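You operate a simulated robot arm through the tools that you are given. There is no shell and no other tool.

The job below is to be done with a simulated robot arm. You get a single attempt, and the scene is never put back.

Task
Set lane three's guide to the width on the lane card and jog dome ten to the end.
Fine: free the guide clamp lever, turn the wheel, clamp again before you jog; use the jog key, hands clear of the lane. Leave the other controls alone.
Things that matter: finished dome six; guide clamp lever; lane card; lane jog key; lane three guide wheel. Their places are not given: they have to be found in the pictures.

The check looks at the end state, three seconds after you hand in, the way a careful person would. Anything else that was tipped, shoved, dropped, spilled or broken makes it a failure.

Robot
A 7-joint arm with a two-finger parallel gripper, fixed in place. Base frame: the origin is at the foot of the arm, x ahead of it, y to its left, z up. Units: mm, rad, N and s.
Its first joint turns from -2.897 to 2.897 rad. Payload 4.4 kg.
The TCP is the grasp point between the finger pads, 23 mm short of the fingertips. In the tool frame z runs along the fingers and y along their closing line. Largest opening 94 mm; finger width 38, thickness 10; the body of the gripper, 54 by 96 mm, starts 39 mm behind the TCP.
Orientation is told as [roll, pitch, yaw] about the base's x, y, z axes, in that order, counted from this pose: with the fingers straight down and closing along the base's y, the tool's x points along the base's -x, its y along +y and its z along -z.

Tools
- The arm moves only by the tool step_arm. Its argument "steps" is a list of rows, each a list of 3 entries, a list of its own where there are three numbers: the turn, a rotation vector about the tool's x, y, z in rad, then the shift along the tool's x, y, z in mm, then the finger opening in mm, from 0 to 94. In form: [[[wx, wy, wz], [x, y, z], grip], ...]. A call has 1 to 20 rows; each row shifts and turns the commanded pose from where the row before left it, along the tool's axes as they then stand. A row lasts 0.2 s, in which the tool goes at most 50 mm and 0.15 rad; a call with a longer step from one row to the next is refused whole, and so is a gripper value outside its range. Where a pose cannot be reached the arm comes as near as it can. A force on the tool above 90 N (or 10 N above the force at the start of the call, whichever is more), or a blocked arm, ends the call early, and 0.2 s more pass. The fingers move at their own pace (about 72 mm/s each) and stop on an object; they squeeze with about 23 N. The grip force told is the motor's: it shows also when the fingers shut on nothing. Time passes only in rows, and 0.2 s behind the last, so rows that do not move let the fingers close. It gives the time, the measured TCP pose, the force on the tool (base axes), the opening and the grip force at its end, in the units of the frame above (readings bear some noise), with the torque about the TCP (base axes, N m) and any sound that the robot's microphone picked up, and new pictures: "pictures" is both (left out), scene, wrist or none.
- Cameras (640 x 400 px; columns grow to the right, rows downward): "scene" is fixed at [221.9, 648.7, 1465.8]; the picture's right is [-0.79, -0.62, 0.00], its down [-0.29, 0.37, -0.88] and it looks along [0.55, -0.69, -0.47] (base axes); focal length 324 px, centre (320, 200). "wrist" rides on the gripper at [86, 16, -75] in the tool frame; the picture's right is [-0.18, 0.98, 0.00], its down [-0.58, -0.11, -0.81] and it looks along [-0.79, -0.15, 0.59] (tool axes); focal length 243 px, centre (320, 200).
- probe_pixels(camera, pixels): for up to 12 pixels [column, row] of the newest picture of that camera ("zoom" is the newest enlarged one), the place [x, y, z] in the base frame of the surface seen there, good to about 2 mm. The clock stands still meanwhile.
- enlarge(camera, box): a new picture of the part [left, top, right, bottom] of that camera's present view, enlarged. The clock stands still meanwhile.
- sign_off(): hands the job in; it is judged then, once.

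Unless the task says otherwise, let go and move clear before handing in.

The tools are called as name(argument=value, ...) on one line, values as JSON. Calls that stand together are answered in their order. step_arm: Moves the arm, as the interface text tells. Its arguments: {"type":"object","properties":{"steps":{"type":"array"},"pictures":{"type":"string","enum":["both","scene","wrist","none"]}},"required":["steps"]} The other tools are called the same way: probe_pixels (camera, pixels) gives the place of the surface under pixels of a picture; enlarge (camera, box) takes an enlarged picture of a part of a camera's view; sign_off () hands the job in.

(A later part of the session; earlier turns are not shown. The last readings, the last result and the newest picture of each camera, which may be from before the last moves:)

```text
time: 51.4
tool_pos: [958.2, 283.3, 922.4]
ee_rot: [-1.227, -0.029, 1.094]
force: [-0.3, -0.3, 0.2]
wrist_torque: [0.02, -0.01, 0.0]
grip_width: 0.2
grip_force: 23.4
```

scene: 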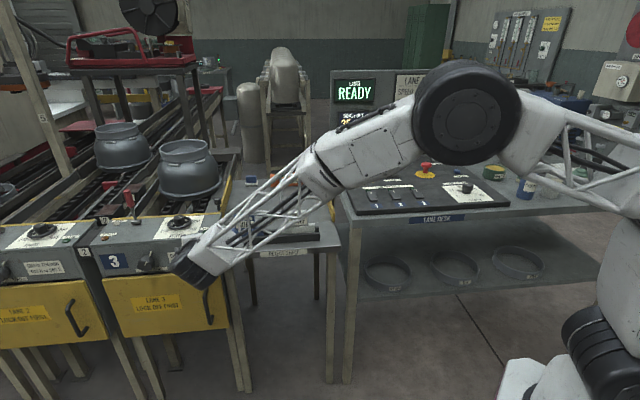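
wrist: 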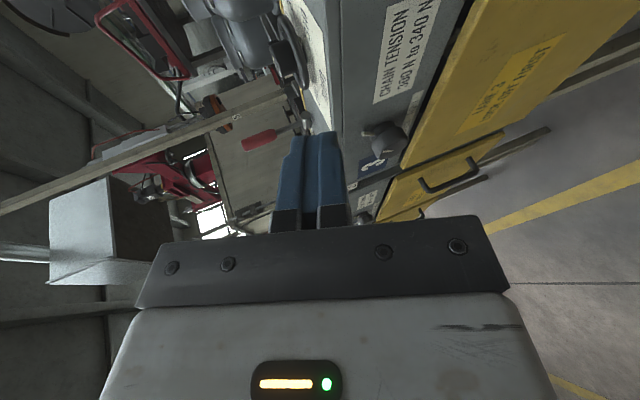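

The arm is clear, tracking well at (958, 283, 922). Next I'll test how far this posture reaches above the wheel, rising to z≈1000 first.

step_arm(steps=[[[0, 0, 0], [0, -25, -9], 0], [[0, 0, 0], [0, -25, -9], 0], [[0, 0, 0], [0, -25, -9], 0], [[0, 0, 0], [-4.8, -9.4, 26.9], 0], [[0, 0, 0], [-4.8, -9.4, 26.9], 0], [[0, 0, 0], [-4.8, -9.4, 26.9], 0], [[0, 0, 0], [-4.8, -9.4, 26.9], 0], [[0, 0, 0], [-4.8, -9.4, 26.9], 0], [[0, 0, 0], [-4.8, -9.4, 26.9], 0], [[0, 0, 0], [-4.8, -9.4, 26.9], 0]], pictures="both")

```text
time: 53.6
tool_pos: [1148.6, 221.0, 1003.7]
ee_rot: [-1.228, -0.031, 1.094]
force: [0.4, -0.6, 0.5]
wrist_torque: [0.02, 0.04, -0.01]
grip_width: 0.0
grip_force: 23.2
```

scene: 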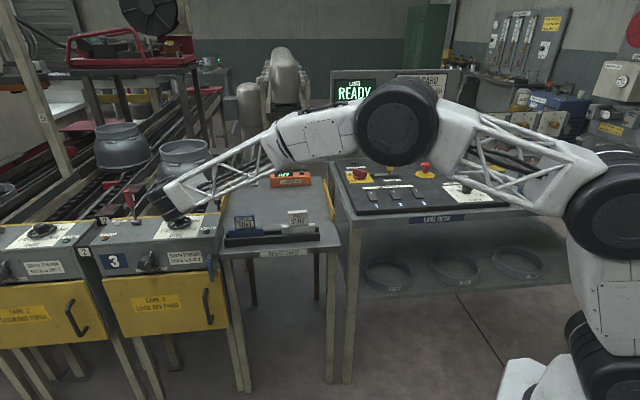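
wrist: 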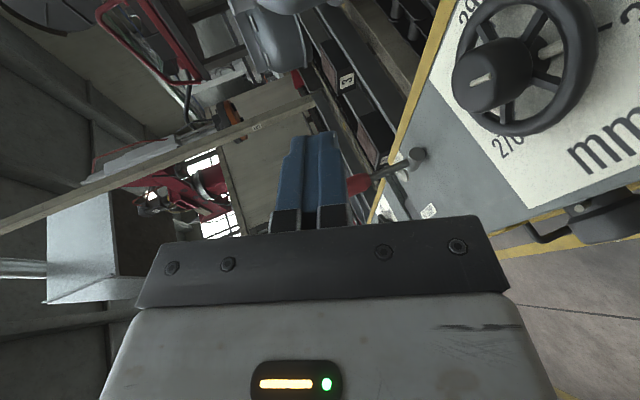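

It reached (1149, 221, 1004) with the elbow still well bent, so there's reach to spare. I'll check whether a steeper tool is possible here by untilting 0.6 rad at this height.

step_arm(steps=[[[0, 0, 0], [0, -20, -7], 0], [[-0.15, 0, 0], [0, 0, 0], 0], [[-0.15, 0, 0], [0, 0, 0], 0], [[-0.15, 0, 0], [0, 0, 0], 0], [[-0.15, 0, 0], [0, 0, 0], 0], [[0, 0, 0], [0, 0, 0], 0]], pictures="both")

```text
time: 55.0
tool_pos: [1147.2, 218.6, 1023.5]
ee_rot: [-0.625, -0.031, 1.092]
force: [0.0, 0.4, -1.2]
wrist_torque: [-0.02, 0.01, -0.01]
grip_width: 0.0
grip_force: 23.1
```

scene: 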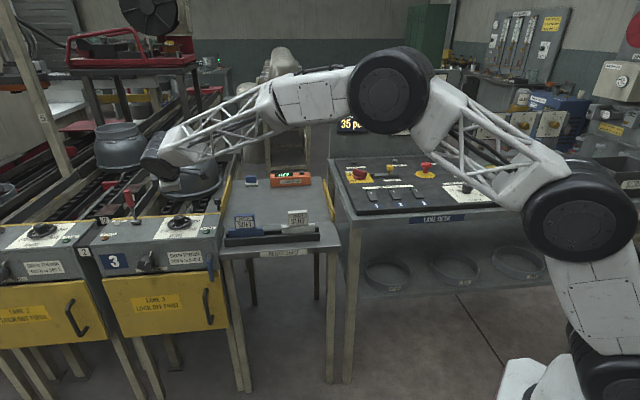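
wrist: 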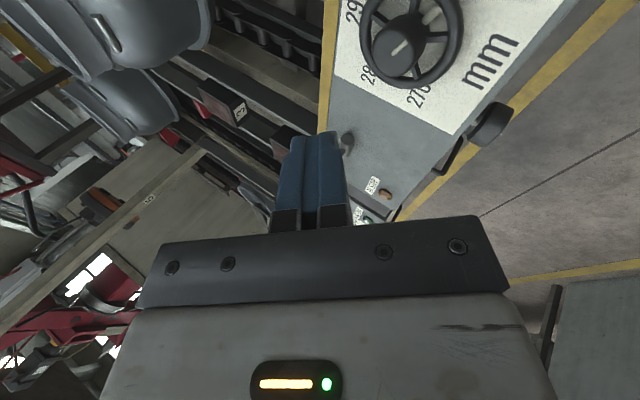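

Even a 36° tilt is fine here, so the arm may well reach the wheel with the tool straight down. I'll untilt the rest while staying at z≈1020.

step_arm(steps=[[[-0.15, 0, 0], [0, 0, 0], 0], [[-0.15, 0, 0], [0, 0, 0], 0], [[-0.15, 0, 0], [0, 0, 0], 0], [[-0.15, 0, 0], [0, 0, 0], 0], [[0, 0, 0], [0, 0, 0], 0]], pictures="both")

```text
time: 56.2
tool_pos: [1147.7, 217.7, 1023.8]
ee_rot: [-0.028, -0.032, 1.092]
force: [-0.6, 0.1, -1.0]
wrist_torque: [0.0, -0.01, 0.02]
grip_width: 0.0
grip_force: 23.2
```

scene: 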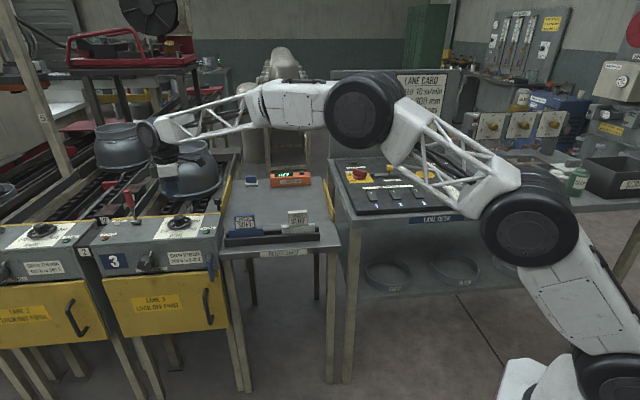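
wrist: 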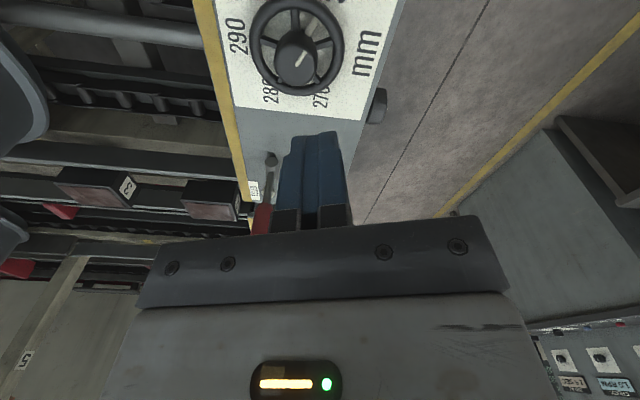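

The tool can be held straight down over the wheel at (1148, 218, 1024), which makes gripping the knob simple. I'll enlarge the wheel at (297,50) and probe the knob and rim to find the exact axis.

enlarge(camera="wrist", box=[220, 0, 380, 120])

probe_pixels(camera="zoom", pixels=[[308, 180], [225, 215], [380, 215], [308, 270], [308, 290], [130, 190], [490, 190], [310, 370], [300, 60], [300, 215], [340, 240], [260, 240]])

```text
3.33 times, centred on (300, 60) of wrist
```

zoom: 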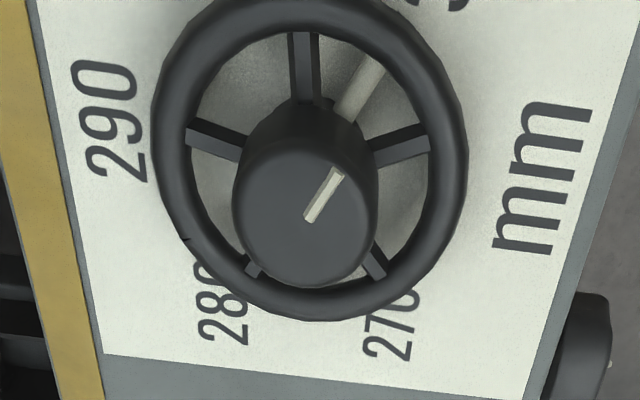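

```text
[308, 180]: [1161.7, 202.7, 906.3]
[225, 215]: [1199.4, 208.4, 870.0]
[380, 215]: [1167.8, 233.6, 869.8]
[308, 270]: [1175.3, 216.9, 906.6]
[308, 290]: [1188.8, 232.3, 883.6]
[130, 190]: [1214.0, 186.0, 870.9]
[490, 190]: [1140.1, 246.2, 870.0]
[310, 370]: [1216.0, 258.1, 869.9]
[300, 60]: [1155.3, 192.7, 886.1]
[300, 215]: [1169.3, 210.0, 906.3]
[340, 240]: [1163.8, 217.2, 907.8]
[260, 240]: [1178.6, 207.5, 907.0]
```

The knob axis is near (1169, 211) with its top at z≈906.5 and a diameter of about 32 mm; the rim top is at about 887. I'll level the tool, open to 60 mm and come to z≈960 directly above the knob.

step_arm(steps=[[[-0.0284, 0.0322, 0], [0, 0, 0], 60], [[0, 0, 0], [-1.2, -7.4, 21], 60], [[0, 0, 0], [-1.2, -7.4, 21], 60], [[0, 0, 0], [-1.3, -7.4, 22], 60], [[0, 0, 0], [0, 0, 0], 60]], pictures="both")

```text
time: 57.4
tool_pos: [1169.1, 210.9, 958.6]
ee_rot: [0.0, 0.0, 1.09]
force: [-1.3, 0.8, 1.0]
wrist_torque: [-0.03, 0.02, 0.01]
grip_width: 60.1
grip_force: 0.0
```

scene: 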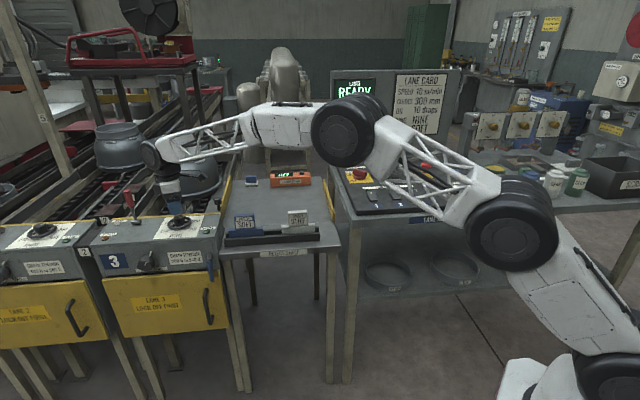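
wrist: 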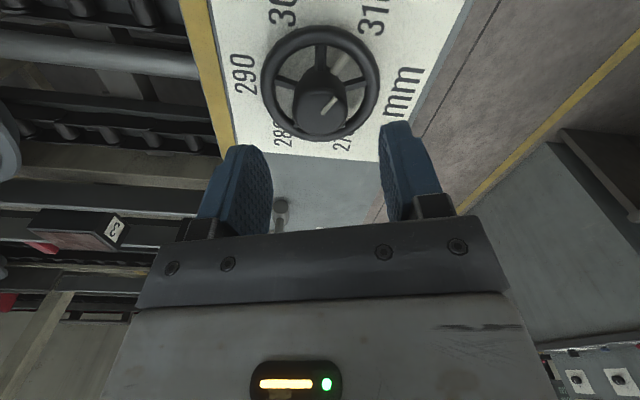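

The tool is now 50 mm above the wheel, between the fingers' line of sight at (320,85). I'll confirm the knob centre from this view before descending.

enlarge(camera="wrist", box=[250, 20, 394, 110])

enlarge(camera="wrist", box=[256, 60, 384, 140])

probe_pixels(camera="zoom", pixels=[[320, 200], [320, 250], [270, 225], [370, 225], [320, 300], [320, 150], [330, 205], [375, 165], [320, 225]])

```text
4.44 times, centred on (322, 65) of wrist
```

zoom: 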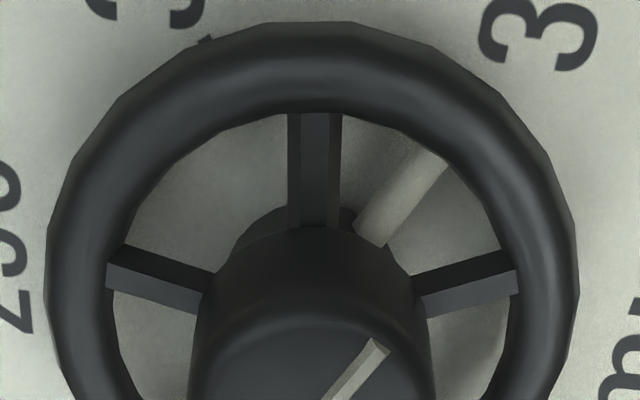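

```text
5.00 times, centred on (320, 100) of wrist
```

zoom: 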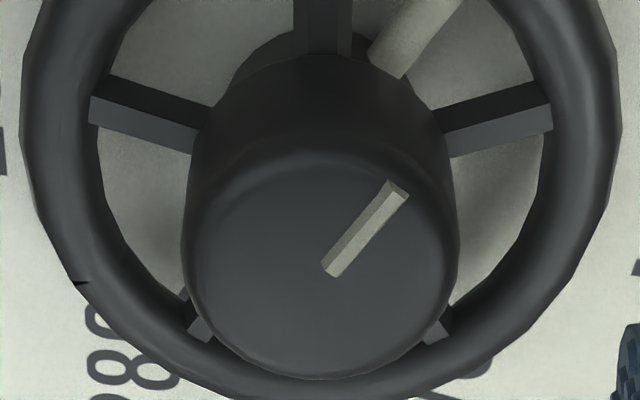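

```text
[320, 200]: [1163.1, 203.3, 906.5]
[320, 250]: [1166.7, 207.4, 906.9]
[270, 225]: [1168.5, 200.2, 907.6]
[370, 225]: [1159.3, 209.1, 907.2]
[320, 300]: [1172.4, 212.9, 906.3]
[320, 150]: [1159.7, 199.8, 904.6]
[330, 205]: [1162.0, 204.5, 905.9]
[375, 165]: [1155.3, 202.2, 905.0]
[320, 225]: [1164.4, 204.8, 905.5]
```

The knob centre comes out at (1168.4, 209.2). I'll apply the small correction and descend to TCP z≈916, which leaves the fingertips just above the rim.

step_arm(steps=[[[0, 0, 0], [0.6, 0, 12], 60], [[0, 0, 0], [0.6, 0, 12], 60], [[0, 0, 0], [0.6, 0, 10], 60], [[0, 0, 0], [0, 0, 8.6], 60], [[0, 0, 0], [0, 0, 0], 60]], pictures="both")

```text
time: 58.6
tool_pos: [1167.9, 210.3, 914.7]
ee_rot: [0.0, 0.001, 1.093]
force: [-0.5, 0.4, 0.4]
wrist_torque: [-0.03, 0.01, 0.02]
grip_width: 60.1
grip_force: 0.0
```

scene: 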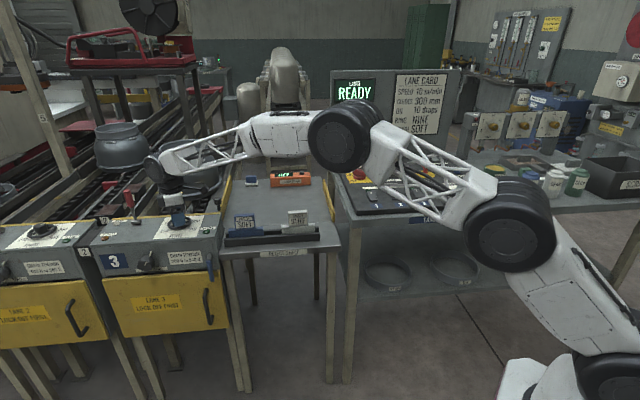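
wrist: 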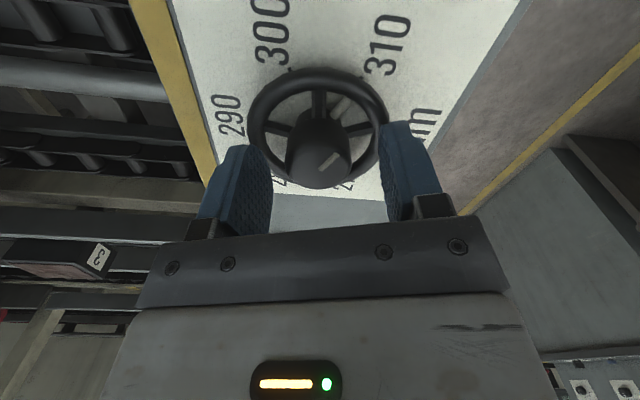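

The fingers straddle the knob without contact. I'll close on it.

step_arm(steps=[[[0, 0, 0], [0, 0, 0], 20], [[0, 0, 0], [0, 0, 0], 20], [[0, 0, 0], [0, 0, 0], 20]], pictures="wrist")

enlarge(camera="wrist", box=[220, 20, 420, 200])

```text
time: 59.4
tool_pos: [1168.6, 209.2, 914.6]
ee_rot: [-0.002, 0.0, 1.091]
force: [32.8, -5.1, -4.3]
wrist_torque: [0.23, -0.94, 0.06]
grip_width: 33.1
grip_force: 45.0
```

wrist: 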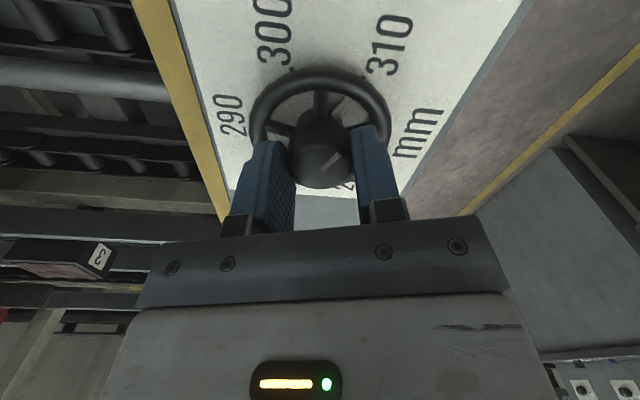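

```text
2.22 times, centred on (320, 110) of wrist
```

zoom: 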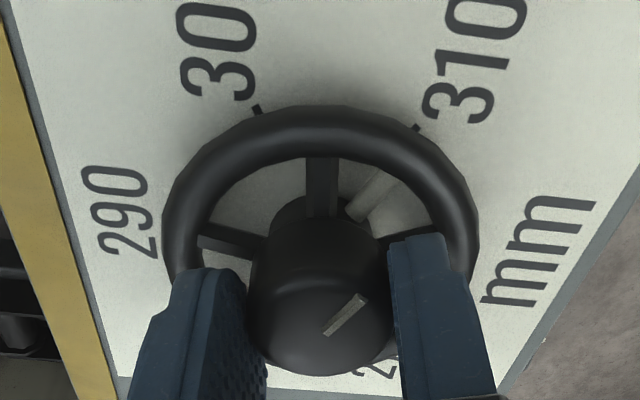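

The grip is firm at 33 mm, and the 300 tick (258,110) and 310 tick (415,128) are both visible in the zoom. I'll recentre by 1.3 mm and turn counterclockwise by 0.45 rad first to see whether the wheel follows.

step_arm(steps=[[[0, 0, 0], [0, -1.2, 0], 20], [[0, 0, -0.15], [0, 0, 0], 20], [[0, 0, -0.15], [0, 0, 0], 20], [[0, 0, -0.15], [0, 0, 0], 20], [[0, 0, 0], [0, 0, 0], 20]], pictures="wrist")

enlarge(camera="wrist", box=[220, 20, 420, 200])

```text
time: 60.6
tool_pos: [1169.3, 208.9, 915.4]
ee_rot: [0.002, 0.001, 1.543]
force: [-13.5, 7.2, -18.1]
wrist_torque: [-0.02, 0.27, 0.0]
grip_width: 33.0
grip_force: 44.9
```

wrist: 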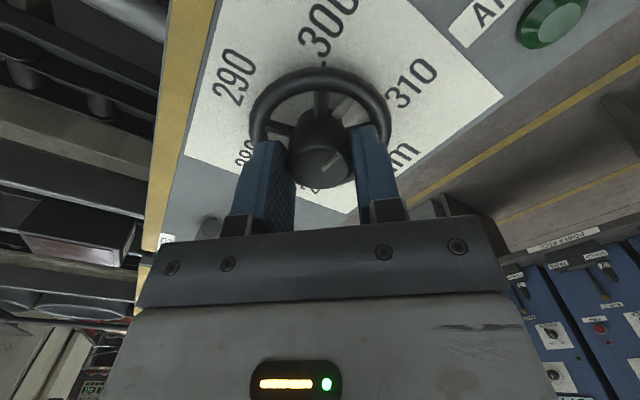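

```text
2.22 times, centred on (320, 110) of wrist
```

zoom: 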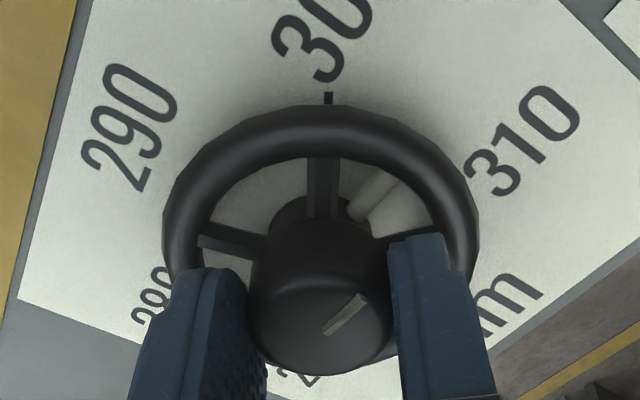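

The wheel follows the hand exactly and turns freely, with the 300 tick now at (328,97) in the zoom. I'll turn the remaining 0.6 rad.

step_arm(steps=[[[0, 0, -0.15], [0, 0, 0], 20], [[0, 0, -0.15], [0, 0, 0], 20], [[0, 0, -0.15], [0, 0, 0], 20], [[0, 0, -0.147], [0, 0, 0], 20], [[0, 0, 0], [0, 0, 0], 20]], pictures="wrist")

enlarge(camera="wrist", box=[220, 20, 420, 200])

```text
time: 61.8
tool_pos: [1169.5, 209.6, 916.1]
ee_rot: [0.003, 0.0, 2.14]
force: [-28.6, 7.8, -19.0]
wrist_torque: [0.24, 0.53, 0.05]
grip_width: 33.0
grip_force: 45.3
```

wrist: 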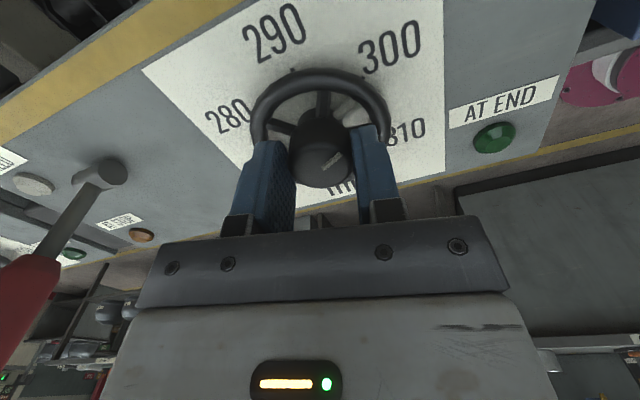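

```text
2.22 times, centred on (320, 110) of wrist
```

zoom: 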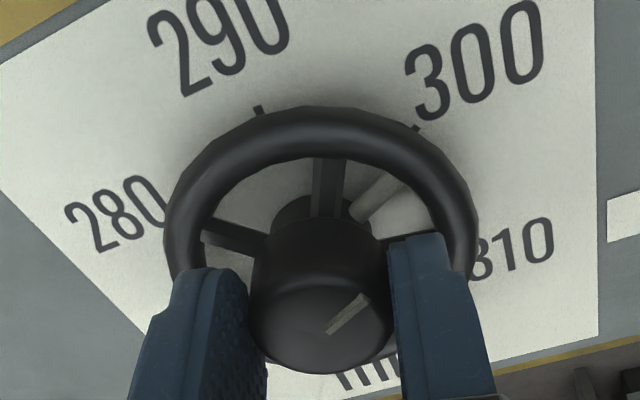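

The 300 tick now sits at (413,128) in the zoom, exactly where the 310 tick was when the pointer read 310. I'll relieve the side load, open the fingers and rise to check the pointer from above.

step_arm(steps=[[[0, 0, 0], [-0.7, 0.7, 0.6], 20], [[0, 0, 0], [0, 0, 0], 60], [[0, 0, 0], [0, 0, 0], 60], [[0, 0, 0], [0, 0, -15], 60], [[0, 0, 0], [0, 0, -25], 60], [[0, 0, 0], [0, 0, -25], 60], [[0, 0, 0], [0, 0, 0], 60]], pictures="both")

enlarge(camera="wrist", box=[220, 0, 420, 140])

```text
time: 63.4
tool_pos: [1168.2, 208.7, 981.6]
ee_rot: [0.0, 0.0, 2.137]
force: [-0.9, 0.1, -0.1]
wrist_torque: [0.01, -0.03, -0.03]
grip_width: 59.8
grip_force: 0.1
```

scene: 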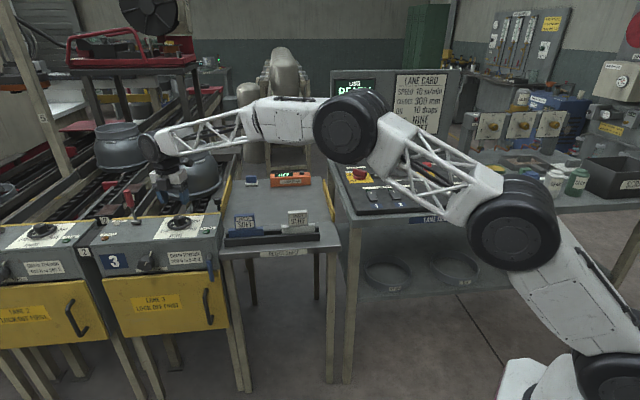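
wrist: 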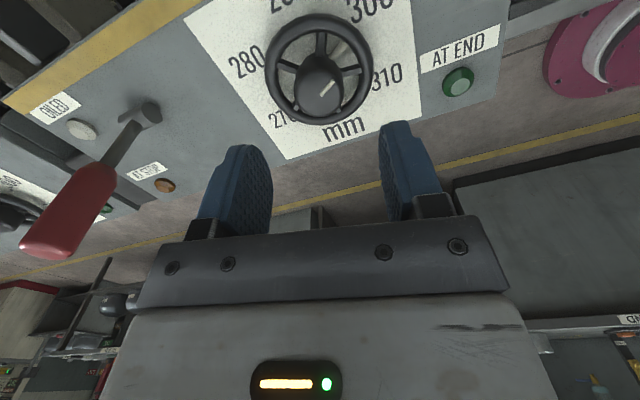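

```text
2.86 times, centred on (320, 70) of wrist
```

zoom: 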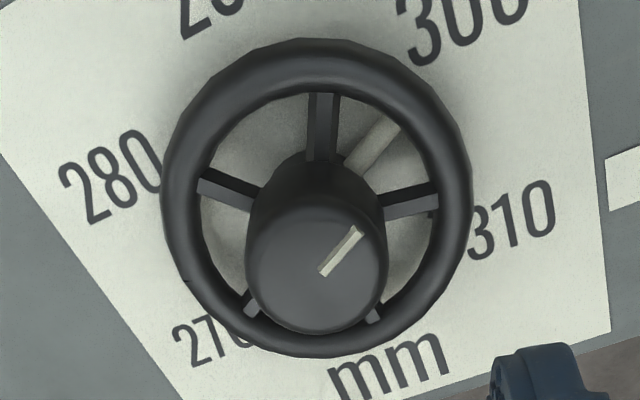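

The fingers are clear and the wheel stayed put. I'll check the pointer's true direction by probing the knob mark, pointer and ticks.

probe_pixels(camera="zoom", pixels=[[324, 270], [357, 232], [365, 155], [392, 133], [377, 145], [316, 262], [262, 262], [380, 262], [316, 215], [316, 320]])

enlarge(camera="scene", box=[150, 205, 214, 245])

enlarge(camera="wrist", box=[300, 0, 380, 60])

```text
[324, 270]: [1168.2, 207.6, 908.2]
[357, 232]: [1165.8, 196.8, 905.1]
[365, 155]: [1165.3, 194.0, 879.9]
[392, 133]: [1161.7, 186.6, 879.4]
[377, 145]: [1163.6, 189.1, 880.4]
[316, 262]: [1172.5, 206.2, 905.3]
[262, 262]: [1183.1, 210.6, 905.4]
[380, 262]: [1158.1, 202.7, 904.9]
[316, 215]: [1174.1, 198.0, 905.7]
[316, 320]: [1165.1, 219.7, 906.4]
```

```text
10.00 times, centred on (182, 225) of scene
```

zoom: 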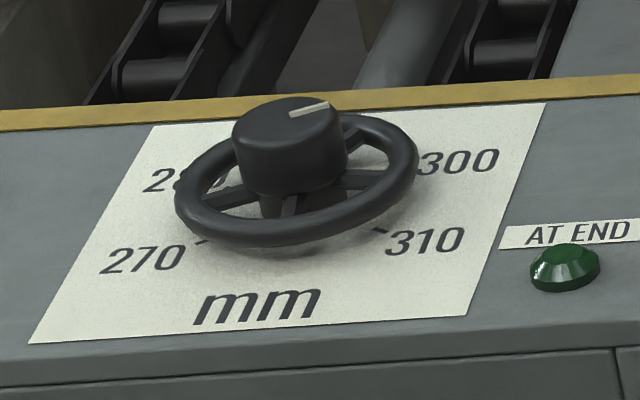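

```text
6.67 times, centred on (340, 30) of wrist
```

zoom: 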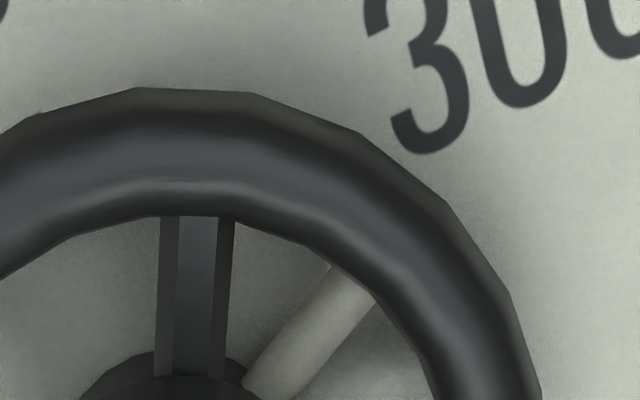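

By the camera geometry both the pointer and the 300 tick lie at 48.9° in the tool frame, so the guide is at 300. Now the clamp must be closed again: I'll rise, return the yaw to 1.09, and tilt back to the posture used for the lever.

step_arm(steps=[[[0, 0, 0], [0, 0, -22], 40], [[0, 0, 0.15], [0, 0, -20], 10], [[0, 0, 0.15], [0, 0, 0], 0], [[0, 0, 0.15], [0, 0, 0], 0], [[0, 0, 0.15], [0, 0, 0], 0], [[0, 0, 0.15], [0, 0, 0], 0], [[0, 0, 0.15], [0, 0, 0], 0], [[0, 0, 0.147], [0, 0, 0], 0], [[0.15, 0, 0], [0, 0, 0], 0], [[0.15, 0, 0], [0, 0, 0], 0], [[0.15, 0, 0], [0, 0, 0], 0], [[0.15, 0, 0], [0, 0, 0], 0], [[0.15, 0, 0], [0, 0, 0], 0], [[0.15, 0, 0], [0, 0, 0], 0], [[0.15, 0, 0], [0, 0, 0], 0], [[0.15, 0, 0], [0, 0, 0], 0], [[0, 0, 0], [0, 0, 0], 0]], pictures="both")

```text
time: 67.0
tool_pos: [1169.4, 209.0, 1022.1]
ee_rot: [-1.199, -0.001, 1.091]
force: [-0.7, -0.2, 0.7]
wrist_torque: [0.03, -0.02, 0.02]
grip_width: 0.0
grip_force: 22.9
```

scene: 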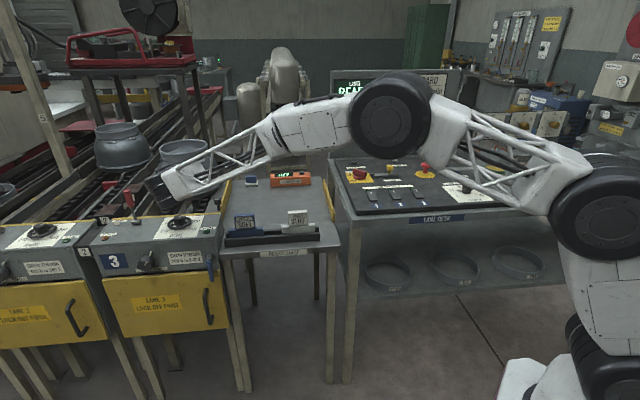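
wrist: 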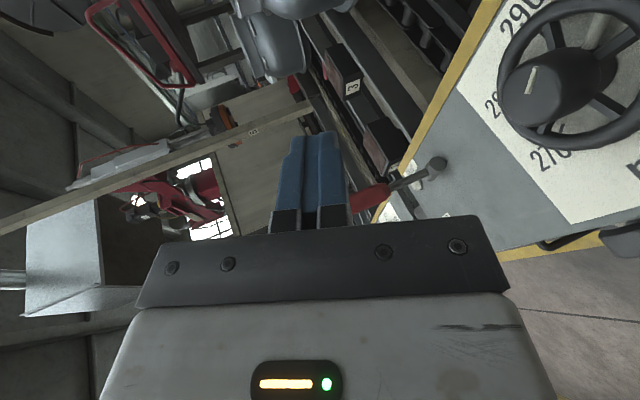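

The arm is back in the lever posture (tilt 69°, heading -27°). The lever hangs at (211,262) in the scene view; I'll back away from the panel and descend to a point in front and to the right of it.

step_arm(steps=[[[0, 0, 0], [8.6, 12.7, -32.5], 0], [[0, 0, 0], [8.6, 12.7, -32.5], 0], [[0, 0, 0], [8.6, 12.7, -32.5], 0], [[0, 0, 0], [8.6, 12.7, -32.5], 0], [[0, 0, 0], [8.6, 12.7, -32.5], 0], [[0, 0, 0], [8.6, 12.7, -32.5], 0], [[0, 0, 0], [6.9, 34, 9.6], 0], [[0, 0, 0], [6.9, 34, 9.6], 0], [[0, 0, 0], [6.9, 34, 9.6], 0], [[0, 0, 0], [6.9, 34, 9.6], 0], [[0, 0, 0], [6.9, 34, 9.6], 0], [[0, 0, 0], [6.9, 34, 9.6], 0], [[0, 0, 0], [6.9, 34, 9.6], 0], [[0, 0, 0], [0, 0, 0], 0]], pictures="both")

```text
time: 70.0
tool_pos: [917.4, 225.6, 775.6]
ee_rot: [-1.197, 0.0, 1.091]
force: [0.2, 0.2, -0.2]
wrist_torque: [-0.01, 0.01, -0.01]
grip_width: 0.0
grip_force: 22.1
```

scene: 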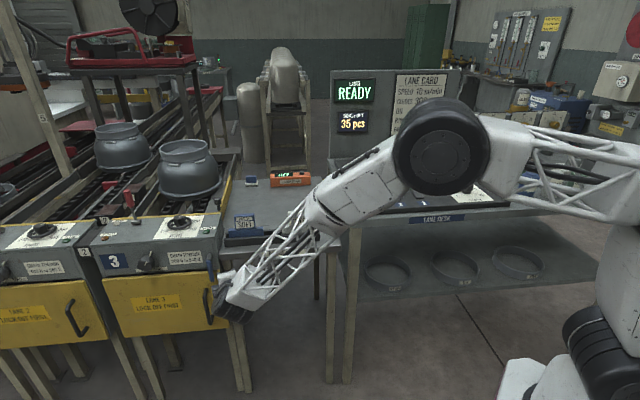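
wrist: 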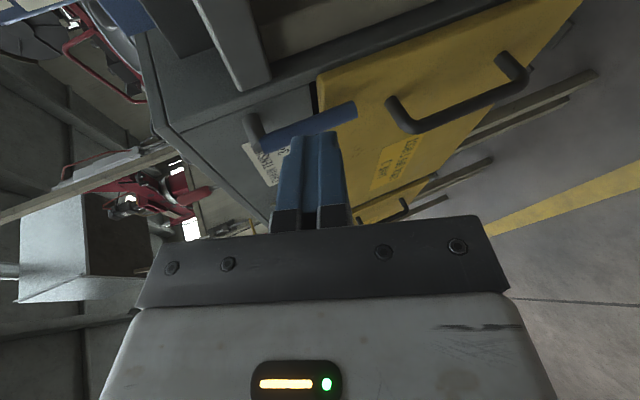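

The hanging lever shows at (250,140)–(355,108), beyond the fingers. I'll probe it once more so the fingers pass just to its right side.

probe_pixels(camera="wrist", pixels=[[275, 136], [300, 128], [320, 121], [345, 112], [248, 125], [330, 100], [345, 140], [360, 125]])

enlarge(camera="wrist", box=[220, 60, 400, 180])

```text
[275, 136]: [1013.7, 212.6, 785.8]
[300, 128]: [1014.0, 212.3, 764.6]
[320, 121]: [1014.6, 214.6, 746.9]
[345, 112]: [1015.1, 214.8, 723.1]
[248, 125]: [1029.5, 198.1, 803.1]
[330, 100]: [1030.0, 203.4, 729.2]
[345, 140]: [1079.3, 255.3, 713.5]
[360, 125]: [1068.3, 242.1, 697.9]
```

```text
3.33 times, centred on (310, 120) of wrist
```

zoom: 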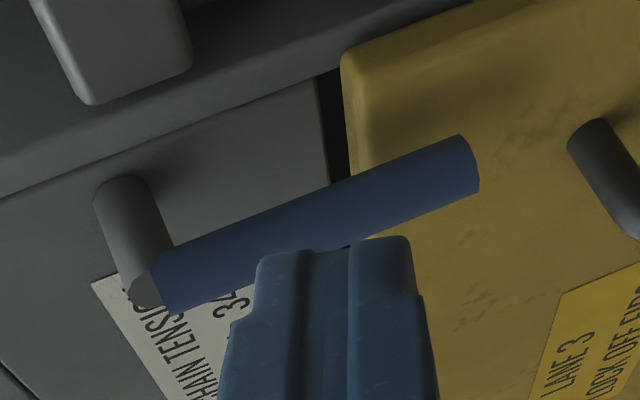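

The handle's near surface is at u≈858, w≈580, as expected. I'll advance 78 mm along the tool axis to sit just right of the hanging handle.

step_arm(steps=[[[0, 0, 0], [0, 0, 20], 0], [[0, 0, 0], [0, 0, 20], 0], [[0, 0, 0], [0, 0, 20], 0], [[0, 0, 0], [0, 0, 18], 0], [[0, 0, 0], [0, 0, 0], 0]], pictures="both")

enlarge(camera="wrist", box=[180, 20, 420, 180])

```text
time: 71.2
tool_pos: [979.5, 192.4, 750.6]
ee_rot: [-1.198, 0.0, 1.091]
force: [0.3, -0.3, -0.1]
wrist_torque: [-0.01, 0.0, 0.0]
grip_width: 0.0
grip_force: 22.6
```

scene: 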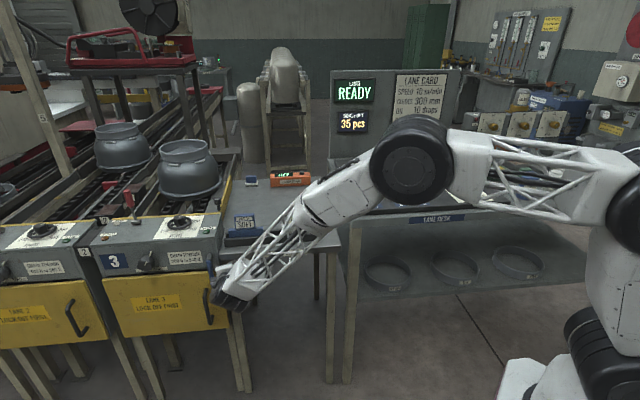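
wrist: 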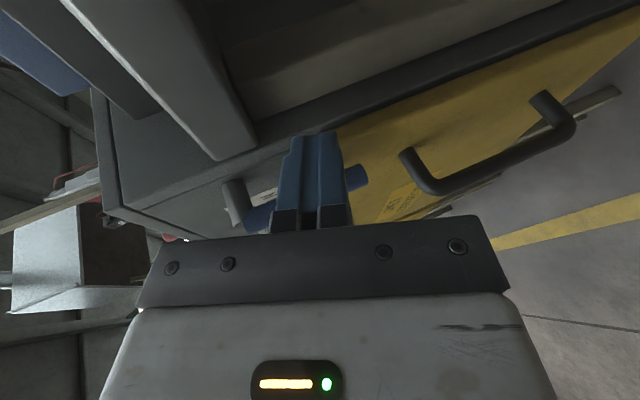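

```text
2.50 times, centred on (300, 100) of wrist
```

zoom: 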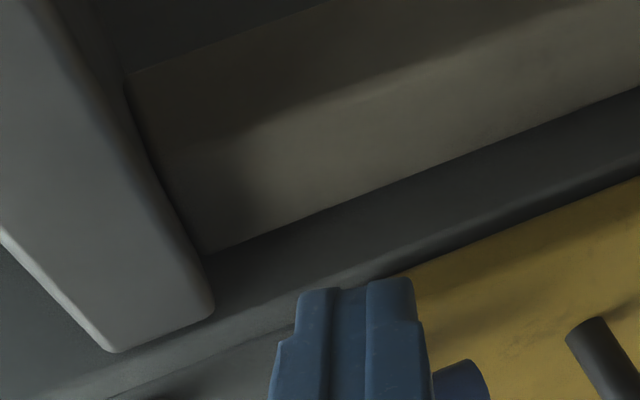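

The fingers are just right of the hanging lever with no contact. I'll push it left and gradually upward along its arc in small steps.

step_arm(steps=[[[0, 0, 0], [-7.7, -0.8, 2.1], 0], [[0, 0, 0], [-7.7, -0.8, 2.1], 0], [[0, 0, 0], [-7.7, -0.8, 2.1], 0], [[0, 0, 0], [-6.7, -1.5, 1.6], 0], [[0, 0, 0], [-5.75, -2.0, 1.1], 0], [[0, 0, 0], [-5.75, -2.9, 0.7], 0], [[0, 0, 0], [-5.3, -3.4, 0.4], 0]], pictures="both")

enlarge(camera="wrist", box=[180, 20, 420, 180])

enlarge(camera="scene", box=[150, 220, 260, 330])

```text
time: 72.8
tool_pos: [1014.8, 231.1, 758.3]
ee_rot: [-1.201, 0.001, 1.091]
force: [-0.2, -0.5, -0.2]
wrist_torque: [0.01, -0.01, 0.04]
grip_width: 0.0
grip_force: 23.2
```

scene: 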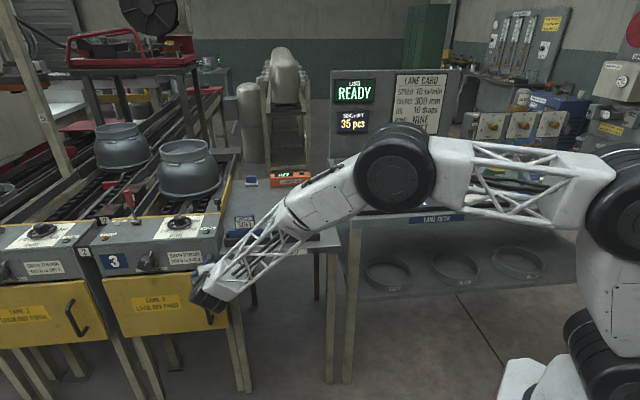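
wrist: 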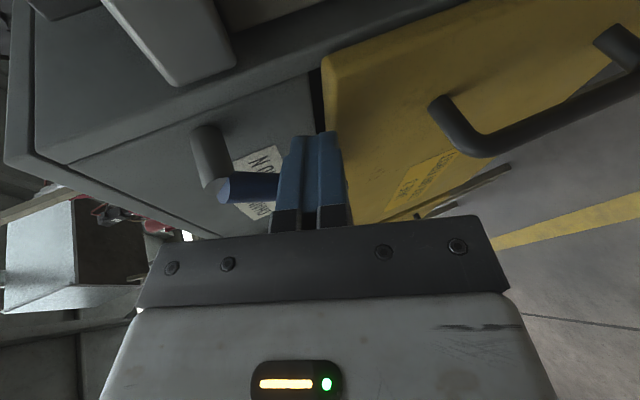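

```text
2.50 times, centred on (300, 100) of wrist
```

zoom: 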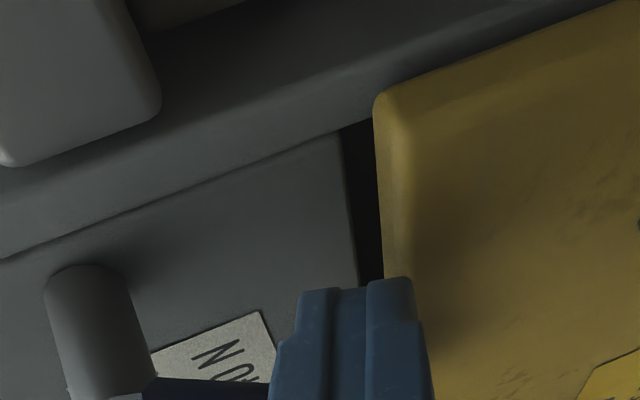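

```text
3.64 times, centred on (205, 275) of scene
```

zoom: 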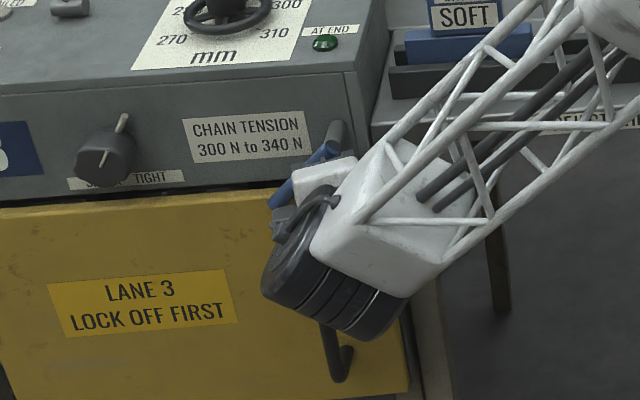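

The lever follows with no resistance and is at about -45°. I'll push it on to its clamped stop, ending with a small upward press.

step_arm(steps=[[[0, 0, 0], [-3.8, -3.2, 0], 0], [[0, 0, 0], [-3.8, -3.2, 0], 0], [[0, 0, 0], [-1.5, -2.5, -0.6], 0]], pictures="wrist")

```text
time: 73.6
tool_pos: [1020.4, 237.6, 765.0]
ee_rot: [-1.201, 0.0, 1.09]
force: [-0.7, 0.8, -0.1]
wrist_torque: [-0.01, 0.03, -0.01]
grip_width: 0.3
grip_force: 22.5
```

wrist: 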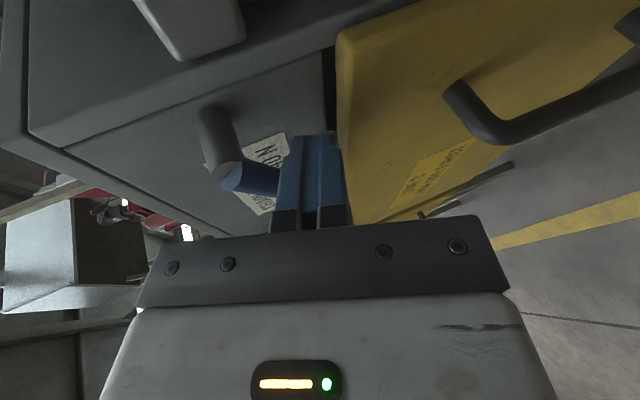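

There's still no resistance, so the stop hasn't been reached. I'll continue upward in 2.5 mm steps.

step_arm(steps=[[[0, 0, 0], [-0.5, -2.3, -0.8], 0], [[0, 0, 0], [-0.5, -2.3, -0.8], 0], [[0, 0, 0], [0, -2.3, -0.9], 0]], pictures="wrist")

```text
time: 74.4
tool_pos: [1019.7, 236.7, 769.2]
ee_rot: [-1.197, 0.003, 1.091]
force: [-1.4, 4.7, -25.3]
wrist_torque: [-0.19, 0.71, 0.1]
grip_width: 0.0
grip_force: 22.8
```

wrist: 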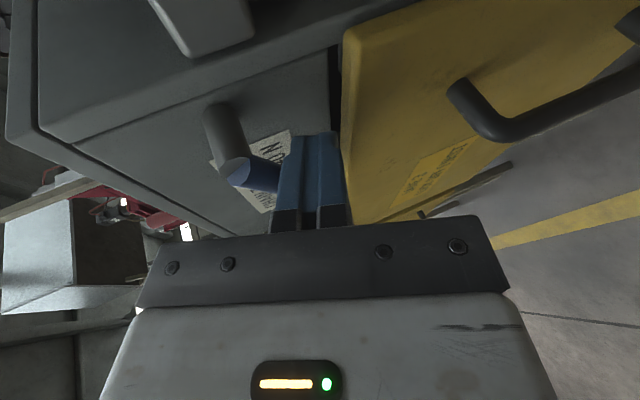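

The force is building (25 N), which matches the stop found earlier. One more small press will make sure the clamp is fully home, and then I'll back off.

step_arm(steps=[[[0, 0, 0], [0, -2.0, -0.7], 0], [[0, 0, 0], [0, -1.5, -0.5], 0]], pictures="none")

```text
time: 75.0
tool_pos: [1018.8, 236.2, 769.7]
ee_rot: [-1.194, 0.005, 1.09]
force: [-15.7, 5.3, -55.2]
wrist_torque: [-0.35, 1.41, 0.23]
grip_width: 0.0
grip_force: 23.2
```

The lever is hard against its stop at 55 N. I'll lower slowly to release the load and then withdraw.

step_arm(steps=[[[0, 0, 0], [0, 2, 0.7], 0], [[0, 0, 0], [0, 2, 0.7], 0], [[0, 0, 0], [0, 2, 0.7], 0], [[0, 0, 0], [0, 3, 1], 0], [[0, 0, 0], [0, 3, 0], 0], [[0, 0, 0], [0, 0, -10], 0], [[0, 0, 0], [0, 0, -20], 0], [[0, 0, 0], [0, 0, -20], 0], [[0, 0, 0], [0, 0, -20], 0], [[0, 0, 0], [0, 0, 0], 0]], pictures="both")

enlarge(camera="wrist", box=[180, 0, 380, 160])

enlarge(camera="scene", box=[150, 200, 260, 290])

```text
time: 77.2
tool_pos: [964.7, 269.2, 788.0]
ee_rot: [-1.198, 0.0, 1.09]
force: [-0.8, -0.3, -0.2]
wrist_torque: [0.02, 0.02, -0.02]
grip_width: 0.0
grip_force: 23.0
```

scene: 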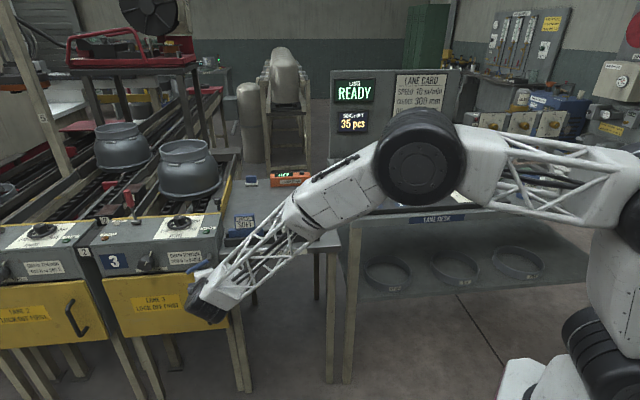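
wrist: 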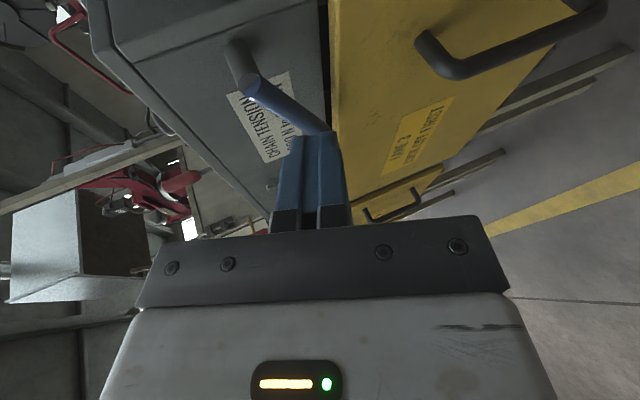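

```text
2.50 times, centred on (280, 80) of wrist
```

zoom: 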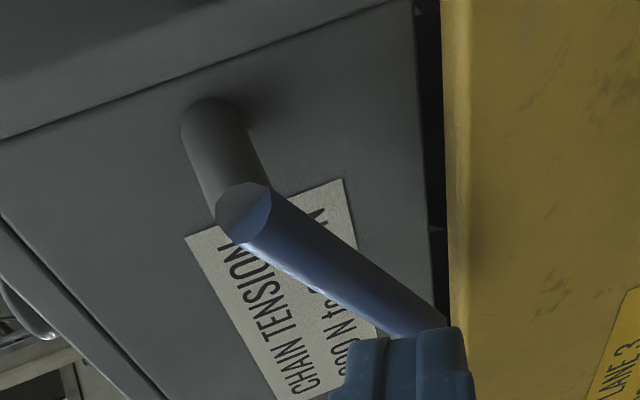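

```text
4.44 times, centred on (205, 245) of scene
```

zoom: 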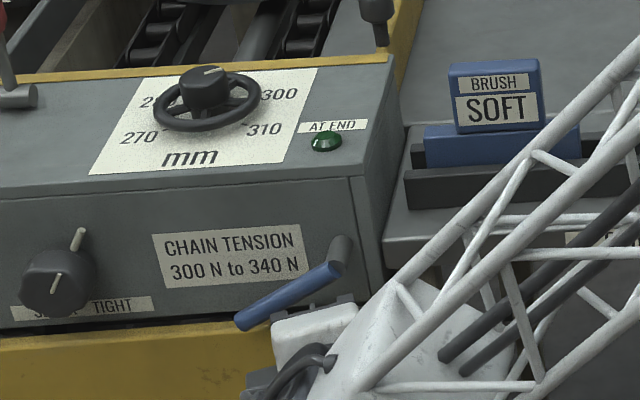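

The lever is back at its clamped angle and the wheel reads 300 in the scene zoom. Next is the jog key, so I'll rise clear of the panel first and probe the desk and its back board.

step_arm(steps=[[[0, 0, 0], [0, -20, -25], 0], [[0, 0, 0], [0, -32, -20], 0], [[0, 0, 0], [0, -35, -15], 0], [[0, 0, 0], [0, -35, -15], 0], [[0, 0, 0], [0, -35, -15], 0], [[0, 0, 0], [0, -35, -15], 0], [[0, 0, 0], [0, -35, -15], 0], [[0, 0, 0], [0, -35, -15], 0], [[-0.15, 0, 0], [0, 0, 0], 0], [[-0.15, 0, 0], [0, 0, 0], 0], [[-0.15, 0, 0], [0, 0, 0], 0], [[-0.15, 0, 0], [0, 0, 0], 0], [[-0.15, 0, 0], [0, 0, 0], 0], [[-0.15, 0, 0], [0, 0, 0], 0], [[-0.15, 0, 0], [0, 0, 0], 0], [[-0.15, 0, 0], [0, 0, 0], 0]], pictures="both")

probe_pixels(camera="scene", pixels=[[354, 162], [345, 110], [335, 75], [455, 100], [395, 165], [387, 170], [425, 165], [355, 173], [363, 176], [345, 200], [400, 165], [432, 152]])

```text
time: 80.6
tool_pos: [935.1, 283.0, 1084.9]
ee_rot: [0.0, -0.001, 1.094]
force: [-0.1, -0.2, 0.5]
wrist_torque: [0.03, -0.04, -0.03]
grip_width: 0.2
grip_force: 22.7
```

scene: 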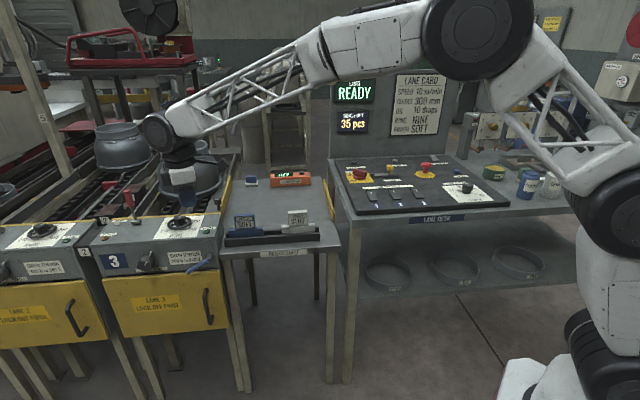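
wrist: 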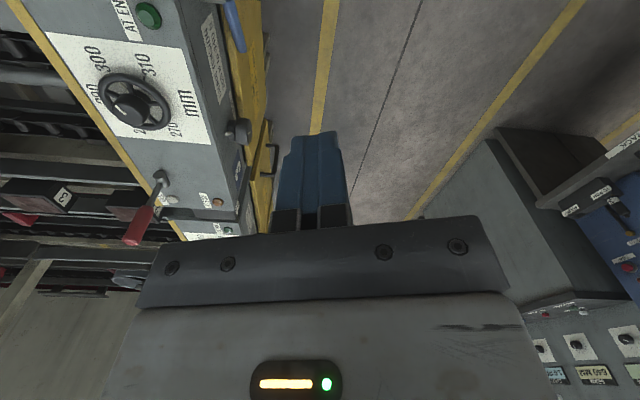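

```text
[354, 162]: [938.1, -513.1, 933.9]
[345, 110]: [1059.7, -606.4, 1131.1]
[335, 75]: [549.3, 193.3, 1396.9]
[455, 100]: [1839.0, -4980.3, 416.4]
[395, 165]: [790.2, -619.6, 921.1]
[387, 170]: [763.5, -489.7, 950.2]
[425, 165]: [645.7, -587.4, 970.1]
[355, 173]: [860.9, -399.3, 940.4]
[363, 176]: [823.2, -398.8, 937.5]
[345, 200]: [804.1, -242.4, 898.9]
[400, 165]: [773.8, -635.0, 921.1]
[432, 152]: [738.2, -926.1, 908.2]
```

The arm is tool-down and clear at (935, 283, 1085). JOG 3 is at (938, -513) with its top at z≈934, and the back board is around (1060, -606), so I'll probe more of the desk to plan the approach.

enlarge(camera="scene", box=[325, 130, 453, 210])

probe_pixels(camera="zoom", pixels=[[145, 160], [132, 160], [158, 160], [145, 172], [60, 100], [400, 90], [150, 120], [350, 110], [60, 160], [150, 190], [170, 215], [350, 152]])

```text
5.00 times, centred on (389, 170) of scene
```

zoom: 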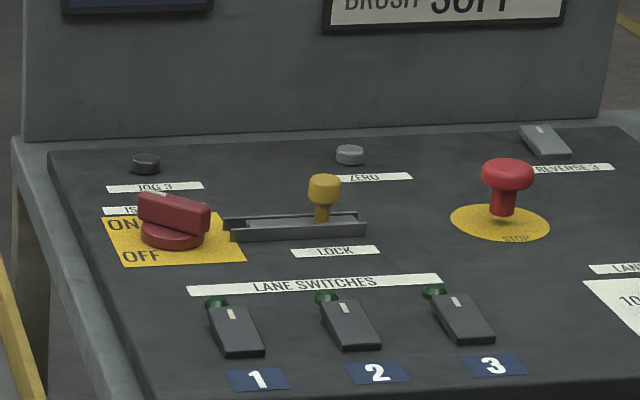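

```text
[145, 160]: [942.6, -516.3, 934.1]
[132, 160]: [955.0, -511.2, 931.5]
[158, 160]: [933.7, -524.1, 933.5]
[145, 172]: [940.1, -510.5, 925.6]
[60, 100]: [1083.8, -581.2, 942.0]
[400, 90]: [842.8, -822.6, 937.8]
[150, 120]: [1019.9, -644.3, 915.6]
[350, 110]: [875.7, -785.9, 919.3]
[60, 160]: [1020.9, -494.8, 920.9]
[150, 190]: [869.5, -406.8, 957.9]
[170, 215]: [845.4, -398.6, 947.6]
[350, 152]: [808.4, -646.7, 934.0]
```

JOG 3's top centre is at about (942, -517, 934), 146 mm in front of the board and well away from the isolator and ZERO. I'll turn the yaw to about -0.5 and travel along x≈935 toward the desk at z≈1085.

step_arm(steps=[[[0, 0, 0.145], [0, 0, -10], 0], [[0, 0, 0.145], [0, 0, -10], 0], [[0, 0, 0.145], [0, 0, 0], 0], [[0, 0, 0.145], [0, 0, 0], 0], [[0, 0, 0.145], [0, 0, 0], 0], [[0, 0, 0.145], [0, 0, 0], 0], [[0, 0, 0.145], [0, 0, 0], 0], [[0, 0, 0.145], [0, 0, 0], 0], [[0, 0, 0.145], [0, 0, 0], 0], [[0, 0, 0.145], [0, 0, 0], 0], [[0, 0, 0.145], [0, 0, 0], 0], [[0, 0, 0], [-19, -34.5, 0], 0], [[0, 0, 0], [-19, -34.5, 0], 0], [[0, 0, 0], [-19, -34.5, 0], 0], [[0, 0, 0], [-19, -34.5, 0], 0], [[0, 0, 0], [-19, -34.5, 0], 0], [[0, 0, 0], [-19, -34.5, 0], 0]], pictures="scene")

```text
time: 84.2
tool_pos: [935.9, 46.6, 1101.5]
ee_rot: [-0.003, 0.0, -0.503]
force: [-0.1, -0.4, -0.6]
wrist_torque: [0.03, 0.02, -0.04]
grip_width: 0.1
grip_force: 23.3
```

scene: 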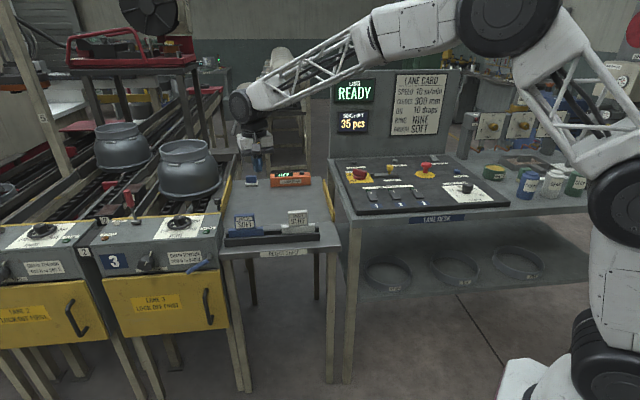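

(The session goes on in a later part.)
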